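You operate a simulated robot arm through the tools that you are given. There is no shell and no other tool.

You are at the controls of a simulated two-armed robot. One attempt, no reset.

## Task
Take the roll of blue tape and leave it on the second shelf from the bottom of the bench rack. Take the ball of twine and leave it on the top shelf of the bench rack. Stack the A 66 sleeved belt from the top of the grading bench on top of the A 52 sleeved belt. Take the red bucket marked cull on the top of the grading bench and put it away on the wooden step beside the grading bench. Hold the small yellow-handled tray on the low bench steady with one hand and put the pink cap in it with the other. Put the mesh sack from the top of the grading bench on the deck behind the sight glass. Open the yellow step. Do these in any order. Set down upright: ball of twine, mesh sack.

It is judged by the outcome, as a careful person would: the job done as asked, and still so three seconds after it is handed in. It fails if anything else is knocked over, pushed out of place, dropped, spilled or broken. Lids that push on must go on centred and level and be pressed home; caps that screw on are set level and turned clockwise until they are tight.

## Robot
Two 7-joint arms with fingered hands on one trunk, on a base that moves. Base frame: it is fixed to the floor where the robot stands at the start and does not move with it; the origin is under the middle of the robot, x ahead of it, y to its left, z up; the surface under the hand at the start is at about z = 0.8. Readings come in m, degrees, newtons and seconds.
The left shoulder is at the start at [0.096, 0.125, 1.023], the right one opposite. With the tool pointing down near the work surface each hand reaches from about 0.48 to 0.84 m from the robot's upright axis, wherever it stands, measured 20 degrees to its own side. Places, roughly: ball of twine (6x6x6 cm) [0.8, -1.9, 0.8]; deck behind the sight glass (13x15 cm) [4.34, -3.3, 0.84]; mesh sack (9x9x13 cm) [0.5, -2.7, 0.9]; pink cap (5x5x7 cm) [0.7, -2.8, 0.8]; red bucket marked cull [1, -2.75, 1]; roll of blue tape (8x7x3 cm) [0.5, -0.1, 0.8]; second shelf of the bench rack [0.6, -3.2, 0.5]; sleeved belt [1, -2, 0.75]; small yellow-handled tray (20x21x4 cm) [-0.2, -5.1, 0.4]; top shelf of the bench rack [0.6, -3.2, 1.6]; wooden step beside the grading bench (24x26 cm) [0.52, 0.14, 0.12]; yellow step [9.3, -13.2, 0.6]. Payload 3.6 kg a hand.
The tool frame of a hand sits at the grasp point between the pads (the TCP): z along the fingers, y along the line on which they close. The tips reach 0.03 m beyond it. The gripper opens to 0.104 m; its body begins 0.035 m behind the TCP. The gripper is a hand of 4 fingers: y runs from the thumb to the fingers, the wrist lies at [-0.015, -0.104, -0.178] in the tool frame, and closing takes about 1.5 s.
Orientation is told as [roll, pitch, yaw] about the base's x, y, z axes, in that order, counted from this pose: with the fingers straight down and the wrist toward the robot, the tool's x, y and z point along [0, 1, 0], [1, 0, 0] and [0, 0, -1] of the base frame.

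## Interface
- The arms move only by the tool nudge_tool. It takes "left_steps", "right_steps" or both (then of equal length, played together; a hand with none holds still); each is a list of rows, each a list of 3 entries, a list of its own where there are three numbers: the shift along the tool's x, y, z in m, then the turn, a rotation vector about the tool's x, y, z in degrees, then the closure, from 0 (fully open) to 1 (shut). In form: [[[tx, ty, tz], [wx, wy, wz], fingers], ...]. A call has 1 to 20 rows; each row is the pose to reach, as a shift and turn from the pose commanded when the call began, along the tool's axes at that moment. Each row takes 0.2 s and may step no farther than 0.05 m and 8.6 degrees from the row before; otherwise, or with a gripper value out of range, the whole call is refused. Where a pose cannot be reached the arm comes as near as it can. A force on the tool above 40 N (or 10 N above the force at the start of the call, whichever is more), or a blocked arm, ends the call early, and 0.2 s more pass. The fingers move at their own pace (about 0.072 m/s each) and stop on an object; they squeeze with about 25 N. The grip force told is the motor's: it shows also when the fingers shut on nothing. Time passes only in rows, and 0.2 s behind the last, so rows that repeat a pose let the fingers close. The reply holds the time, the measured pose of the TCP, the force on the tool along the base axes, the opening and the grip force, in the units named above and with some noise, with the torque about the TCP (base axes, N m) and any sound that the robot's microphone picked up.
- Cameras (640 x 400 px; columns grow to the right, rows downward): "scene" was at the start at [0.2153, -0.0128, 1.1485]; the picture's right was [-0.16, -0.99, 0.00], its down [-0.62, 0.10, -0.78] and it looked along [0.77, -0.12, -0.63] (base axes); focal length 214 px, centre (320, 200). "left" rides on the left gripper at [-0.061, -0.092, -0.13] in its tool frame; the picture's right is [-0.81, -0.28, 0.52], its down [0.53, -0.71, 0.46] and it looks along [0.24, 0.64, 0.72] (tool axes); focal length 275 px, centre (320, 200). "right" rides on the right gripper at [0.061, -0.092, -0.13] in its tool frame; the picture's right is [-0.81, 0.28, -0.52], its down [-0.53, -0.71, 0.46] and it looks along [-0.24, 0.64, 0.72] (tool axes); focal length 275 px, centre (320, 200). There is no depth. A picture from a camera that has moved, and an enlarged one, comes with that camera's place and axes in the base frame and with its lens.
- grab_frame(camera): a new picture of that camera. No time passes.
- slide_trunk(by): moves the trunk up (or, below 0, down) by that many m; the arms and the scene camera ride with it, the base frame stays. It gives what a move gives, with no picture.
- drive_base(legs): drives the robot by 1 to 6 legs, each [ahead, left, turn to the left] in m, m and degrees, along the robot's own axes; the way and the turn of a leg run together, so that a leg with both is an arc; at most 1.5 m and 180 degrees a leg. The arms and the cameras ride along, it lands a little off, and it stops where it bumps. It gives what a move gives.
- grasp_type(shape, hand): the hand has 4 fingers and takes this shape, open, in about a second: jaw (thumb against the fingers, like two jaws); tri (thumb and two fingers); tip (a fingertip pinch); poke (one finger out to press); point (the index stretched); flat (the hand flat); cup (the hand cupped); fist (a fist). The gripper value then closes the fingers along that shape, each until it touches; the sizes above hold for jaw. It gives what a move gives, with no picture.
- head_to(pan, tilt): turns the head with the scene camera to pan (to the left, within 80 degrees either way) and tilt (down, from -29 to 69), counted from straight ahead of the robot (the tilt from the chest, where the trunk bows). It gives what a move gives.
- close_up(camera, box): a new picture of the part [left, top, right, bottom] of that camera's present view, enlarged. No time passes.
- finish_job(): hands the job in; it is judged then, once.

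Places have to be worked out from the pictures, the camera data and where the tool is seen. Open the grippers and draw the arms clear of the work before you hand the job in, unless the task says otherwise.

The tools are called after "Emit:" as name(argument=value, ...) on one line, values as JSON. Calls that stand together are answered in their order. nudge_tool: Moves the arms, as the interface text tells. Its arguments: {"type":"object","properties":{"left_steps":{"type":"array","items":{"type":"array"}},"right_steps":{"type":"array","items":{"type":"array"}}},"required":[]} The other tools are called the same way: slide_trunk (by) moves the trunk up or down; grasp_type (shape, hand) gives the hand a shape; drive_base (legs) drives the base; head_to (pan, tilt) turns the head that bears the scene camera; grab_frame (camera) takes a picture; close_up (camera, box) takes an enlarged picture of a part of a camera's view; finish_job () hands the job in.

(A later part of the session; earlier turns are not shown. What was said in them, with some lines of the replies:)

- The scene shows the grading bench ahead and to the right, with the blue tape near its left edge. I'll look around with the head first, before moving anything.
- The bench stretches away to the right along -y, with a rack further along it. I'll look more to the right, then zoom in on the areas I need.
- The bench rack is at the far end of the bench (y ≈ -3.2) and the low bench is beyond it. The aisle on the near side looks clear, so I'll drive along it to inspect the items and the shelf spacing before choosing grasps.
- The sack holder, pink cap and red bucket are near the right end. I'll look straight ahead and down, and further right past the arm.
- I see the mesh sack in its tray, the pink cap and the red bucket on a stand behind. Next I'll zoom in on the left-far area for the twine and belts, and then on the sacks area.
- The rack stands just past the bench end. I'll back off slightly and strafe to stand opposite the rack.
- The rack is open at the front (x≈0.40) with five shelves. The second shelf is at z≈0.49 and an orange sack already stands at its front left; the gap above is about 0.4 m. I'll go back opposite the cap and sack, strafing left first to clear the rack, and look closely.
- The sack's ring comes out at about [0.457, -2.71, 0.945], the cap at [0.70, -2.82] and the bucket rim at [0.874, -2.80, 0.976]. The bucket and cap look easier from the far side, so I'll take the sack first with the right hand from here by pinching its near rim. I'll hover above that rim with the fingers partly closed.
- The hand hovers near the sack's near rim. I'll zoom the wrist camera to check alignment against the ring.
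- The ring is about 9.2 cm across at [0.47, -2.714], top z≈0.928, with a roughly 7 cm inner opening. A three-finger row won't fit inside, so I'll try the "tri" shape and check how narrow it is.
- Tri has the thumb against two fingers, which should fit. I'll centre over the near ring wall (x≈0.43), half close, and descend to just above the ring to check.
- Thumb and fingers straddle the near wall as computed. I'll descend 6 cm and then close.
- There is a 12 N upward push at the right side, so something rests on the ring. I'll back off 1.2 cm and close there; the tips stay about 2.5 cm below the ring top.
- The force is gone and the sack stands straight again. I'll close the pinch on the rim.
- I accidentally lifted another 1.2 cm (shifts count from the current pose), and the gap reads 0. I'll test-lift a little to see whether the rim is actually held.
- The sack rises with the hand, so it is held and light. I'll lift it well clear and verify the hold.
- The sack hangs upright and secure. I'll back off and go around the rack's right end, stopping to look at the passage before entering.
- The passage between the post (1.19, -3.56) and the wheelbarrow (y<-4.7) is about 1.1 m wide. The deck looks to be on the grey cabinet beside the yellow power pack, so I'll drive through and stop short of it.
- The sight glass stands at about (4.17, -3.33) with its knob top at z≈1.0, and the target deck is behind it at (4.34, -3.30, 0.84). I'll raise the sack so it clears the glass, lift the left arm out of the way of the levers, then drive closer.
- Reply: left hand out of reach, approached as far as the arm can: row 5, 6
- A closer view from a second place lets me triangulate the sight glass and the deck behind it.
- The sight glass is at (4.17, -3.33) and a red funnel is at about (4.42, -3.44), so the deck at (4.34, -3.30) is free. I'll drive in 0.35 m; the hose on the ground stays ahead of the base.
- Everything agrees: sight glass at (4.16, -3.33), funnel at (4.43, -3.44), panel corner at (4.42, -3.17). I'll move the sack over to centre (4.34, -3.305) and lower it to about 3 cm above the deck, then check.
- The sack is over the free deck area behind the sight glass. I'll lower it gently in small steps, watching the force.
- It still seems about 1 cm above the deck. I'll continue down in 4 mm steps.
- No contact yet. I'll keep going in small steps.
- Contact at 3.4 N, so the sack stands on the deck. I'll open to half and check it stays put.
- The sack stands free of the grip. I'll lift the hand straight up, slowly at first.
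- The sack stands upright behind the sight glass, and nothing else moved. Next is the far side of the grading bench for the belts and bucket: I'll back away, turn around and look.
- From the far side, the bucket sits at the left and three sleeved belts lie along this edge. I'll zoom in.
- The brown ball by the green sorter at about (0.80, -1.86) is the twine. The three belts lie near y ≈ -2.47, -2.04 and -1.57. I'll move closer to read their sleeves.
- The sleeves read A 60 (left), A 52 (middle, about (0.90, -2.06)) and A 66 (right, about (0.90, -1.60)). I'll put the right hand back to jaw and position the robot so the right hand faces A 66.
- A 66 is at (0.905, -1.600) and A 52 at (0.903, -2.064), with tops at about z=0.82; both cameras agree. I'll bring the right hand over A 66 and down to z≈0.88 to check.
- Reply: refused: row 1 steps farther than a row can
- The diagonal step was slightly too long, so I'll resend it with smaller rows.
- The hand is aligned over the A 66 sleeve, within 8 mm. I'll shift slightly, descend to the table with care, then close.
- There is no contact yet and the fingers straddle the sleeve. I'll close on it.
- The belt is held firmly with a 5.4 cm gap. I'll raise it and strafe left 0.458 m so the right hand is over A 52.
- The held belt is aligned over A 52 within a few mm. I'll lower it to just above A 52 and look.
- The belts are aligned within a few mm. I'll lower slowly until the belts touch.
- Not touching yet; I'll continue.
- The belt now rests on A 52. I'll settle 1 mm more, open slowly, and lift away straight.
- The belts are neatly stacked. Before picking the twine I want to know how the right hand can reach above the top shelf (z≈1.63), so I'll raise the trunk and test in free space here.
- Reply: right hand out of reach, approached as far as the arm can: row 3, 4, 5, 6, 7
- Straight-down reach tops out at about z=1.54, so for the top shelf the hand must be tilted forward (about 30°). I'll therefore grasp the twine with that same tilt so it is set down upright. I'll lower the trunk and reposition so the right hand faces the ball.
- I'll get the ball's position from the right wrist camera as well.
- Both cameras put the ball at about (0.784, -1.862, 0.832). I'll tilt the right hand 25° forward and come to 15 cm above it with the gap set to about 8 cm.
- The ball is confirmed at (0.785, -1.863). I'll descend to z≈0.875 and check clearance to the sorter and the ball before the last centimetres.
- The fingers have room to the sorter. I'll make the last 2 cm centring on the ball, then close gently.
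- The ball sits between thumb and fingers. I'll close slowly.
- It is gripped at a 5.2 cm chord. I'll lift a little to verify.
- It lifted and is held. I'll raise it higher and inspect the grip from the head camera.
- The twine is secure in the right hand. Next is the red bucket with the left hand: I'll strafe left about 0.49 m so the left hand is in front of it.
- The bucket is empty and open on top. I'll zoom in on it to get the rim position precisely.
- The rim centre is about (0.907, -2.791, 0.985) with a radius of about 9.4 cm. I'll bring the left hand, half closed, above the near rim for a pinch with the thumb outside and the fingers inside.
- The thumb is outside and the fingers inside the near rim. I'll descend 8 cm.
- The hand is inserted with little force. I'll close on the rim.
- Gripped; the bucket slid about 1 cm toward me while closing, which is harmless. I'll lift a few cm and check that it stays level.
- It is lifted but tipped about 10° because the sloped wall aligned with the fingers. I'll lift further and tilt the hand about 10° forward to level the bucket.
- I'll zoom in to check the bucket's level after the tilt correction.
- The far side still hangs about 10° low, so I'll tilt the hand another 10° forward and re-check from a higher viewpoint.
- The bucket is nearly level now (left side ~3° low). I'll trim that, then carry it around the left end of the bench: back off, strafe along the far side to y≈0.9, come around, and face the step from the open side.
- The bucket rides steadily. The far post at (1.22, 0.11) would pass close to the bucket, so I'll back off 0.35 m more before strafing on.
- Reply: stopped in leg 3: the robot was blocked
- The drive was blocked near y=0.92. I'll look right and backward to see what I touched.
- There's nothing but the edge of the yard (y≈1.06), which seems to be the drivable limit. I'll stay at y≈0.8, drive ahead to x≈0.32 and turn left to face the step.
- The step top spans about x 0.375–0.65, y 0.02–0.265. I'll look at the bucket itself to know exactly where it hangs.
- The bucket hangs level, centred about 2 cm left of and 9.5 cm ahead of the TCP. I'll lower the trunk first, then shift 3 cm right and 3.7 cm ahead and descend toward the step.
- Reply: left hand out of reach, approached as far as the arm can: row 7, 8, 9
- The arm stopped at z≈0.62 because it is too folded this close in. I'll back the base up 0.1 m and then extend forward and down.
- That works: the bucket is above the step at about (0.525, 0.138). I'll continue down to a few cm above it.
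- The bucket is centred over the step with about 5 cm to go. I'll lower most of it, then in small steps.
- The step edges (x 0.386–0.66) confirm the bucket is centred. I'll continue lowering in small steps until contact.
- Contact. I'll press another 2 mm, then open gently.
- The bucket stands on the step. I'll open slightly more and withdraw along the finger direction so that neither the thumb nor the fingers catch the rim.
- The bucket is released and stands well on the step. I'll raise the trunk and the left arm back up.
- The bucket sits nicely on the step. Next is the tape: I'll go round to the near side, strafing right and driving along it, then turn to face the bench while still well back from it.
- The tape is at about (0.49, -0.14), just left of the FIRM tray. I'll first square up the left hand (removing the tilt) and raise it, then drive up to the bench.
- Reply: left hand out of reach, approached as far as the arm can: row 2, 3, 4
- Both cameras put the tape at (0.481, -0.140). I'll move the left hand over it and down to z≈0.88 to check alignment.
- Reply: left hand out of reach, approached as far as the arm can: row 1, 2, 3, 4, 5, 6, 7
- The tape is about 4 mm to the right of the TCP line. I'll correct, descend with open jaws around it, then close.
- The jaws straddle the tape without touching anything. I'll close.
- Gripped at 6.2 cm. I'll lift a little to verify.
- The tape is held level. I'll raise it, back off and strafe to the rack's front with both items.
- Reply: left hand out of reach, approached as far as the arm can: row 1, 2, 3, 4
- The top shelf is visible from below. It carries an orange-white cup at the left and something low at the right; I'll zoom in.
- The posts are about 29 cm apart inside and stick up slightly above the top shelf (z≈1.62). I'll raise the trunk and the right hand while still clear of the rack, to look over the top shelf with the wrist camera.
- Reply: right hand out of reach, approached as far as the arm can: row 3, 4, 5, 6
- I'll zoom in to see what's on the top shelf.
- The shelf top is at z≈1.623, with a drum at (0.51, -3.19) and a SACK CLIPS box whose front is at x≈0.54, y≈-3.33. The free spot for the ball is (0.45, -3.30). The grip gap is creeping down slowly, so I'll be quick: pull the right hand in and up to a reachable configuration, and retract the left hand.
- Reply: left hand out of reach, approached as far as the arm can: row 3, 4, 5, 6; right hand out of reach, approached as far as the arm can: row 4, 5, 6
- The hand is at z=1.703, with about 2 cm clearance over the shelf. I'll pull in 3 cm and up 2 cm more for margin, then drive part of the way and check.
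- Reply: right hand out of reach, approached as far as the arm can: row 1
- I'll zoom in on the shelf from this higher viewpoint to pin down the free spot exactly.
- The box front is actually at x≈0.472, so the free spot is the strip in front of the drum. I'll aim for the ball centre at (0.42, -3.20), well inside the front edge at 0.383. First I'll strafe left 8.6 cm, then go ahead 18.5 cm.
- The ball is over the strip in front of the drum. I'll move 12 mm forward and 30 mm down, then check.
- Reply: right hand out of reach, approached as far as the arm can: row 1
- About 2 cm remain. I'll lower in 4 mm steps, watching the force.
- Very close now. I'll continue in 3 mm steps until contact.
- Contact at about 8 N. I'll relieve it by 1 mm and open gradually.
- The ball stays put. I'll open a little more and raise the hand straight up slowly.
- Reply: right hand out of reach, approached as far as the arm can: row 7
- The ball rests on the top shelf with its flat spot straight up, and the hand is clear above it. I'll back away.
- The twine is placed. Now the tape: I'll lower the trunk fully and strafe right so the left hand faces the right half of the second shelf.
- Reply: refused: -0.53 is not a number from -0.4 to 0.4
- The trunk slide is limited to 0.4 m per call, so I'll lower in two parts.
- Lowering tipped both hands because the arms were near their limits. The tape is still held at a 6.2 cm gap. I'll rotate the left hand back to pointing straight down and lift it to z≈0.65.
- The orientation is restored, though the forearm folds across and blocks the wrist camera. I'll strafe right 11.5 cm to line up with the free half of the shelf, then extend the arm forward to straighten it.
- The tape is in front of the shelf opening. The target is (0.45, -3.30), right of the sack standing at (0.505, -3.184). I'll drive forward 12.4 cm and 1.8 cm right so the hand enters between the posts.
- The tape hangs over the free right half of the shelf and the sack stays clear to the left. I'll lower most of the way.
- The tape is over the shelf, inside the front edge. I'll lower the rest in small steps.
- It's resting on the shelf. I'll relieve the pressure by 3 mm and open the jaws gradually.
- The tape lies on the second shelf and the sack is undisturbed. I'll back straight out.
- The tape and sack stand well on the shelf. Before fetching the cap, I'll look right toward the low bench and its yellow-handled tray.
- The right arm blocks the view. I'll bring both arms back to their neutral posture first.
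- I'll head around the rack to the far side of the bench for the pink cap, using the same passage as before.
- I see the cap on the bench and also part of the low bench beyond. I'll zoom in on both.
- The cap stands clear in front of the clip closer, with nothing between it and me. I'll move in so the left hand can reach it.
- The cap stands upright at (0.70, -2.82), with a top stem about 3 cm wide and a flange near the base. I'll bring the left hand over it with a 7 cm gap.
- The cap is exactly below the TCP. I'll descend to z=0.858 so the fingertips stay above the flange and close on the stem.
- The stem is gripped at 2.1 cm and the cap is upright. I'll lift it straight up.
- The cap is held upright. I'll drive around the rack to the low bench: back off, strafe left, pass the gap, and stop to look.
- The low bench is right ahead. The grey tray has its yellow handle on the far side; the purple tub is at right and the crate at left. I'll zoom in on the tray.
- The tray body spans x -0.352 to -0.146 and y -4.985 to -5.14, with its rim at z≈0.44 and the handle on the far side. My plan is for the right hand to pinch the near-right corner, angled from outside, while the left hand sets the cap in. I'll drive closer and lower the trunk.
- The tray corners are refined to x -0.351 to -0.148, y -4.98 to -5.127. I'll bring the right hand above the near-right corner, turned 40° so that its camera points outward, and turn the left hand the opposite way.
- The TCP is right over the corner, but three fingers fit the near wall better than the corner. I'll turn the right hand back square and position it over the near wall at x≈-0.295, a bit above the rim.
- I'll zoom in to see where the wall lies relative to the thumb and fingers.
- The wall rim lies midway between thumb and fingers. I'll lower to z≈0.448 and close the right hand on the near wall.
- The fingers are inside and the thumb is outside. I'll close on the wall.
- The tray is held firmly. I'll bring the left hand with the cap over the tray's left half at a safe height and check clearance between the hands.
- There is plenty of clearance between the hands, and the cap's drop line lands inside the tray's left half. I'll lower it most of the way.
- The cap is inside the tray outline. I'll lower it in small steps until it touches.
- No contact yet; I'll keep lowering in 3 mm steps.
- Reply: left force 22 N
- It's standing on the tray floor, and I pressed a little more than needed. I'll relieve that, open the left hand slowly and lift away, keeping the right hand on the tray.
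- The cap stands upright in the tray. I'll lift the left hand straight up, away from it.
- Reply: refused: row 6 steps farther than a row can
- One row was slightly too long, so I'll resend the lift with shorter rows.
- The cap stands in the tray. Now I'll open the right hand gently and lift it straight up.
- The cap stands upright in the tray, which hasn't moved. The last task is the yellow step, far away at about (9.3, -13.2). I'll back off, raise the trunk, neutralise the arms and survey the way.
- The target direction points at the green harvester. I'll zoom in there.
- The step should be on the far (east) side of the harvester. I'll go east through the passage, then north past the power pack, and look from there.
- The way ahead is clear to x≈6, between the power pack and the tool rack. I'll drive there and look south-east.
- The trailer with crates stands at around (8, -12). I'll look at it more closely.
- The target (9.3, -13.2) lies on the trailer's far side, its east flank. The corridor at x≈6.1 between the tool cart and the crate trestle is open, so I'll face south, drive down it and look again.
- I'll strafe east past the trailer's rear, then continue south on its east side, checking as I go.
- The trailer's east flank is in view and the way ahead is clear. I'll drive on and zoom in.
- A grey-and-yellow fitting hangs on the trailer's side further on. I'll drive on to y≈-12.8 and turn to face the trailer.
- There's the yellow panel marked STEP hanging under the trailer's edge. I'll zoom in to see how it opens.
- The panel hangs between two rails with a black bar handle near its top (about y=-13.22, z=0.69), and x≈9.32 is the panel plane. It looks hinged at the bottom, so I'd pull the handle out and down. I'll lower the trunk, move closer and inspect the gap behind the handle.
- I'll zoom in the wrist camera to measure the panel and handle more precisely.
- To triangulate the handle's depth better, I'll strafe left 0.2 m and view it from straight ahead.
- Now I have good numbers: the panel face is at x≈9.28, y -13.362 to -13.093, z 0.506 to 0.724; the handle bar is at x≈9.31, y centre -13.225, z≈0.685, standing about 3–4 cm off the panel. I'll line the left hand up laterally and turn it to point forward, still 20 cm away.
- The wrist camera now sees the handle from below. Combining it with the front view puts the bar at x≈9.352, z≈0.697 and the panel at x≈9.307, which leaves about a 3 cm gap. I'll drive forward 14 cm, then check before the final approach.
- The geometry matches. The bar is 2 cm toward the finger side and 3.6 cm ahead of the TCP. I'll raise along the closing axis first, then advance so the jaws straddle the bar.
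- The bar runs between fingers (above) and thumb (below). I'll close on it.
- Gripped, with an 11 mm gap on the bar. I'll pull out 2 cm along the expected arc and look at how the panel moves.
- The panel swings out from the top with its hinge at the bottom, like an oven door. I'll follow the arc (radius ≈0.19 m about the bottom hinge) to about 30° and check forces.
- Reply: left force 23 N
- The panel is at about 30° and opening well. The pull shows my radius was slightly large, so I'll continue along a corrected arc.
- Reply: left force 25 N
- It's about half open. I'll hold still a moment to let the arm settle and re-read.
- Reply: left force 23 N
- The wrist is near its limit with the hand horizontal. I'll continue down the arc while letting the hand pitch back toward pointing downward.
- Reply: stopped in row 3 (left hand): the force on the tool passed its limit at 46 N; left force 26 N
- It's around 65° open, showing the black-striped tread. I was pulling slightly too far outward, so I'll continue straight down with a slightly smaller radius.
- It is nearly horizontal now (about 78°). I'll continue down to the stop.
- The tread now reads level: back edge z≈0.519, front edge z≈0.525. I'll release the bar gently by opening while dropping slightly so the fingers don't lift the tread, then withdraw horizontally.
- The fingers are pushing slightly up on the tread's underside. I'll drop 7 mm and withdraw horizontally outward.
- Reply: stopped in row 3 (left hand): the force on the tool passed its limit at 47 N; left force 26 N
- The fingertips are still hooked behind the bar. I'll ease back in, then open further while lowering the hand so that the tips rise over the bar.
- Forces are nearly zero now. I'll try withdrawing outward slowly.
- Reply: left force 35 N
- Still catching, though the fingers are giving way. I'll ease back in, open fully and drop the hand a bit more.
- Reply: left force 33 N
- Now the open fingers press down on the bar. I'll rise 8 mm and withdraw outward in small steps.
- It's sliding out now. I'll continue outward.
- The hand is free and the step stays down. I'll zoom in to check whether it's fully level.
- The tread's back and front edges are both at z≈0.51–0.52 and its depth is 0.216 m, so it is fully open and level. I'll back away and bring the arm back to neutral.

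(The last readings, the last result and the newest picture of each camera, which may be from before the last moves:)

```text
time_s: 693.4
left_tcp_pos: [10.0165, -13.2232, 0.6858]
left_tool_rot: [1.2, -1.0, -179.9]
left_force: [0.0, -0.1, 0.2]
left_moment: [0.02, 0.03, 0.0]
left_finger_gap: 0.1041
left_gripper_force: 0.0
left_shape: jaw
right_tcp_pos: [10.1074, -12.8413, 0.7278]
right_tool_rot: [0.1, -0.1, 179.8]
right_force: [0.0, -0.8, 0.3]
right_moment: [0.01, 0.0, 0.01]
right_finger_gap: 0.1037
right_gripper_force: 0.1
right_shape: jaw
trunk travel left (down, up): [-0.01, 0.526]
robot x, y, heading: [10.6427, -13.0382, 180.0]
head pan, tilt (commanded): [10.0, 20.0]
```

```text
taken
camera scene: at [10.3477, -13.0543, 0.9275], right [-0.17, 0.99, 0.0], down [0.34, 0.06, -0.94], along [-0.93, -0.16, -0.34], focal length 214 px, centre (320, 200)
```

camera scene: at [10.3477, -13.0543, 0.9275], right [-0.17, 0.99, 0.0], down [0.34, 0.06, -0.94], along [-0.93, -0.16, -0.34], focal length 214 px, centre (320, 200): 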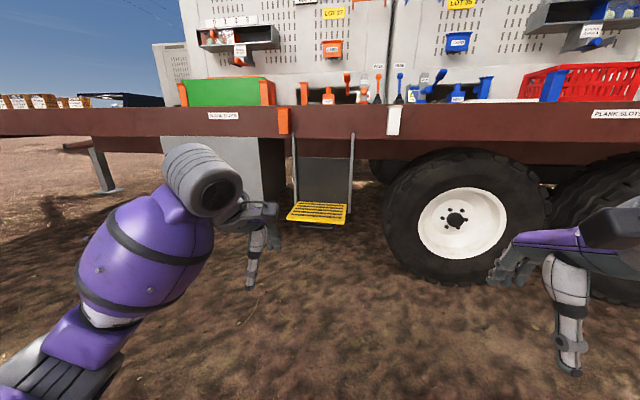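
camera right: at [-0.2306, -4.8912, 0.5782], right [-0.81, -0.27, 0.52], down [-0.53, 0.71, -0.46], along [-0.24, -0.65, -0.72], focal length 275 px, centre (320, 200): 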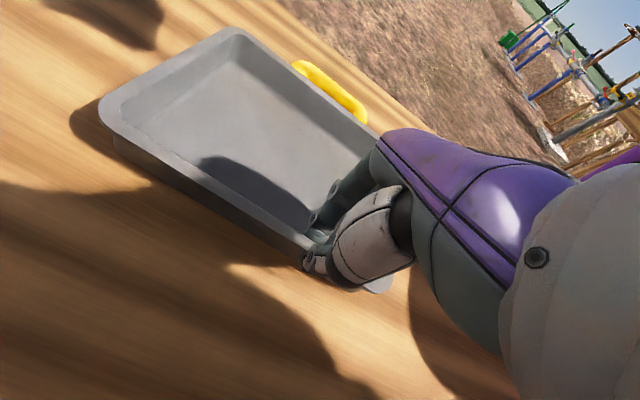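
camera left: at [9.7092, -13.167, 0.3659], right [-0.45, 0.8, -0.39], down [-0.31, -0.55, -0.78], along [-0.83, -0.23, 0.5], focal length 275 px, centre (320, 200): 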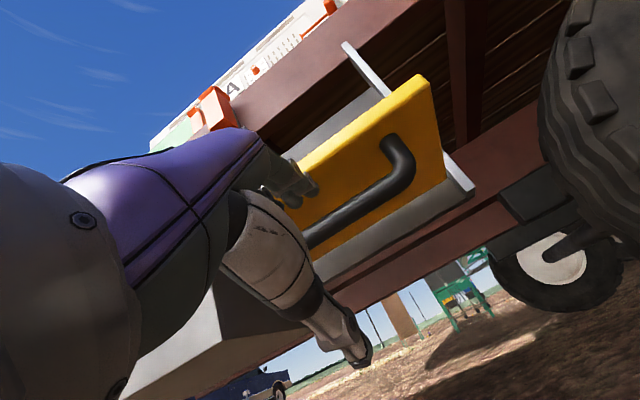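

The step is open and everything is clear. I'll raise the trunk and back off a little more before handing in.

Emit:
drive_base(legs=[[-0.3, 0, 0]])

Emit:
slide_trunk(by=0.24)

Emit:
head_to(pan=10, tilt=25)

Emit:
close_up(camera="scene", box=[220, 80, 420, 260])

```text
time_s: 695.4
left_tcp_pos: [10.3125, -13.2241, 0.6861]
left_tool_rot: [1.2, -1.0, 180.0]
left_force: [0.0, -0.3, -1.3]
left_moment: [-0.01, 0.01, 0.03]
left_finger_gap: 0.1038
left_gripper_force: 0.0
left_shape: jaw
right_tcp_pos: [10.4029, -12.8422, 0.7261]
right_tool_rot: [0.1, -0.2, 179.6]
right_force: [-0.1, -0.5, -1.1]
right_moment: [0.0, -0.03, 0.06]
right_finger_gap: 0.1038
right_gripper_force: 0.0
right_shape: jaw
trunk travel left (down, up): [-0.01, 0.526]
robot x, y, heading: [10.9432, -13.0397, 179.8]
head pan, tilt (commanded): [10.0, 20.0]
```

```text
time_s: 697.9
left_tcp_pos: [10.313, -13.2227, 0.9237]
left_tool_rot: [1.2, -0.8, 179.9]
left_force: [-0.2, 0.4, -0.1]
left_moment: [0.0, 0.03, -0.02]
left_finger_gap: 0.1037
left_gripper_force: 0.1
left_shape: jaw
right_tcp_pos: [10.4037, -12.8417, 0.9661]
right_tool_rot: [0.2, 0.1, 179.7]
right_force: [-1.3, 0.7, 0.0]
right_moment: [-0.02, 0.02, 0.01]
right_finger_gap: 0.1037
right_gripper_force: 0.1
right_shape: jaw
trunk travel left (down, up): [-0.25, 0.286]
robot x, y, heading: [10.9399, -13.0384, 180.1]
head pan, tilt (commanded): [10.0, 20.0]
```

```text
time_s: 698.6
left_tcp_pos: [10.312, -13.2222, 0.925]
left_tool_rot: [1.3, -0.9, 179.8]
left_force: [-0.4, 0.6, -0.8]
left_moment: [0.0, -0.02, 0.04]
left_finger_gap: 0.104
left_gripper_force: 0.1
left_shape: jaw
right_tcp_pos: [10.4032, -12.8412, 0.9674]
right_tool_rot: [0.2, -0.1, 179.9]
right_force: [-0.8, -0.1, 0.6]
right_moment: [0.0, 0.03, 0.01]
right_finger_gap: 0.1035
right_gripper_force: 0.0
right_shape: jaw
trunk travel left (down, up): [-0.25, 0.286]
robot x, y, heading: [10.9388, -13.0405, 179.7]
head pan, tilt (commanded): [10.0, 25.0]
```

```text
2.22 times, centred on (320, 170) of scene
camera zoom: at [10.7203, -13.0547, 1.1703], right [-0.17, 0.99, 0.0], down [0.42, 0.07, -0.91], along [-0.89, -0.15, -0.42], focal length 477 px, centre (320, 267)
```

zoom: 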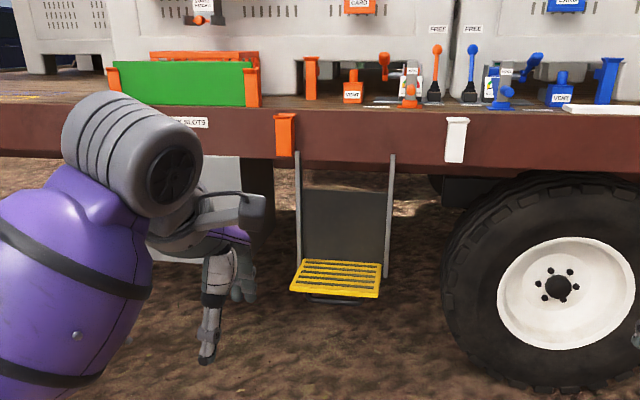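

The step stays open and level, both grippers are open and the arms are clear. Each of the seven jobs looked right when I left it, so I'm handing in.

Emit:
finish_job()

```text
The job is handed in.
```

All seven tasks are done and the job is handed in. I checked each placement by camera right after setting it down, but did not go back for a last look before handing in.

- **Blue tape:** lies flat on the second shelf from the bottom of the bench rack, at the front right. The sack already on that shelf was not touched.
- **Ball of twine:** stands upright on the top shelf of the bench rack, at the front, just ahead of the drum.
- **Belts:** the A 66 belt is stacked on the A 52 belt, aligned within a few millimetres.
- **Red bucket:** stands centred on the wooden step beside the grading bench. I saw no "cull" marking on the sides I viewed; it was the only red bucket I saw on the bench and matched the listed place.
- **Pink cap:** stands upright in the yellow-handled tray. The right hand held the tray's near wall while the left hand placed the cap.
- **Mesh sack:** stands upright on the deck behind the sight glass.
- **Yellow step:** folded down fully and level. The fingers caught on its handle while I withdrew, but the step stayed down.

I saw nothing else knocked over, moved or dropped. The base was stopped once at the edge of the yard, where I saw nothing it could have hit. Both grippers were left open with the arms clear of the work.
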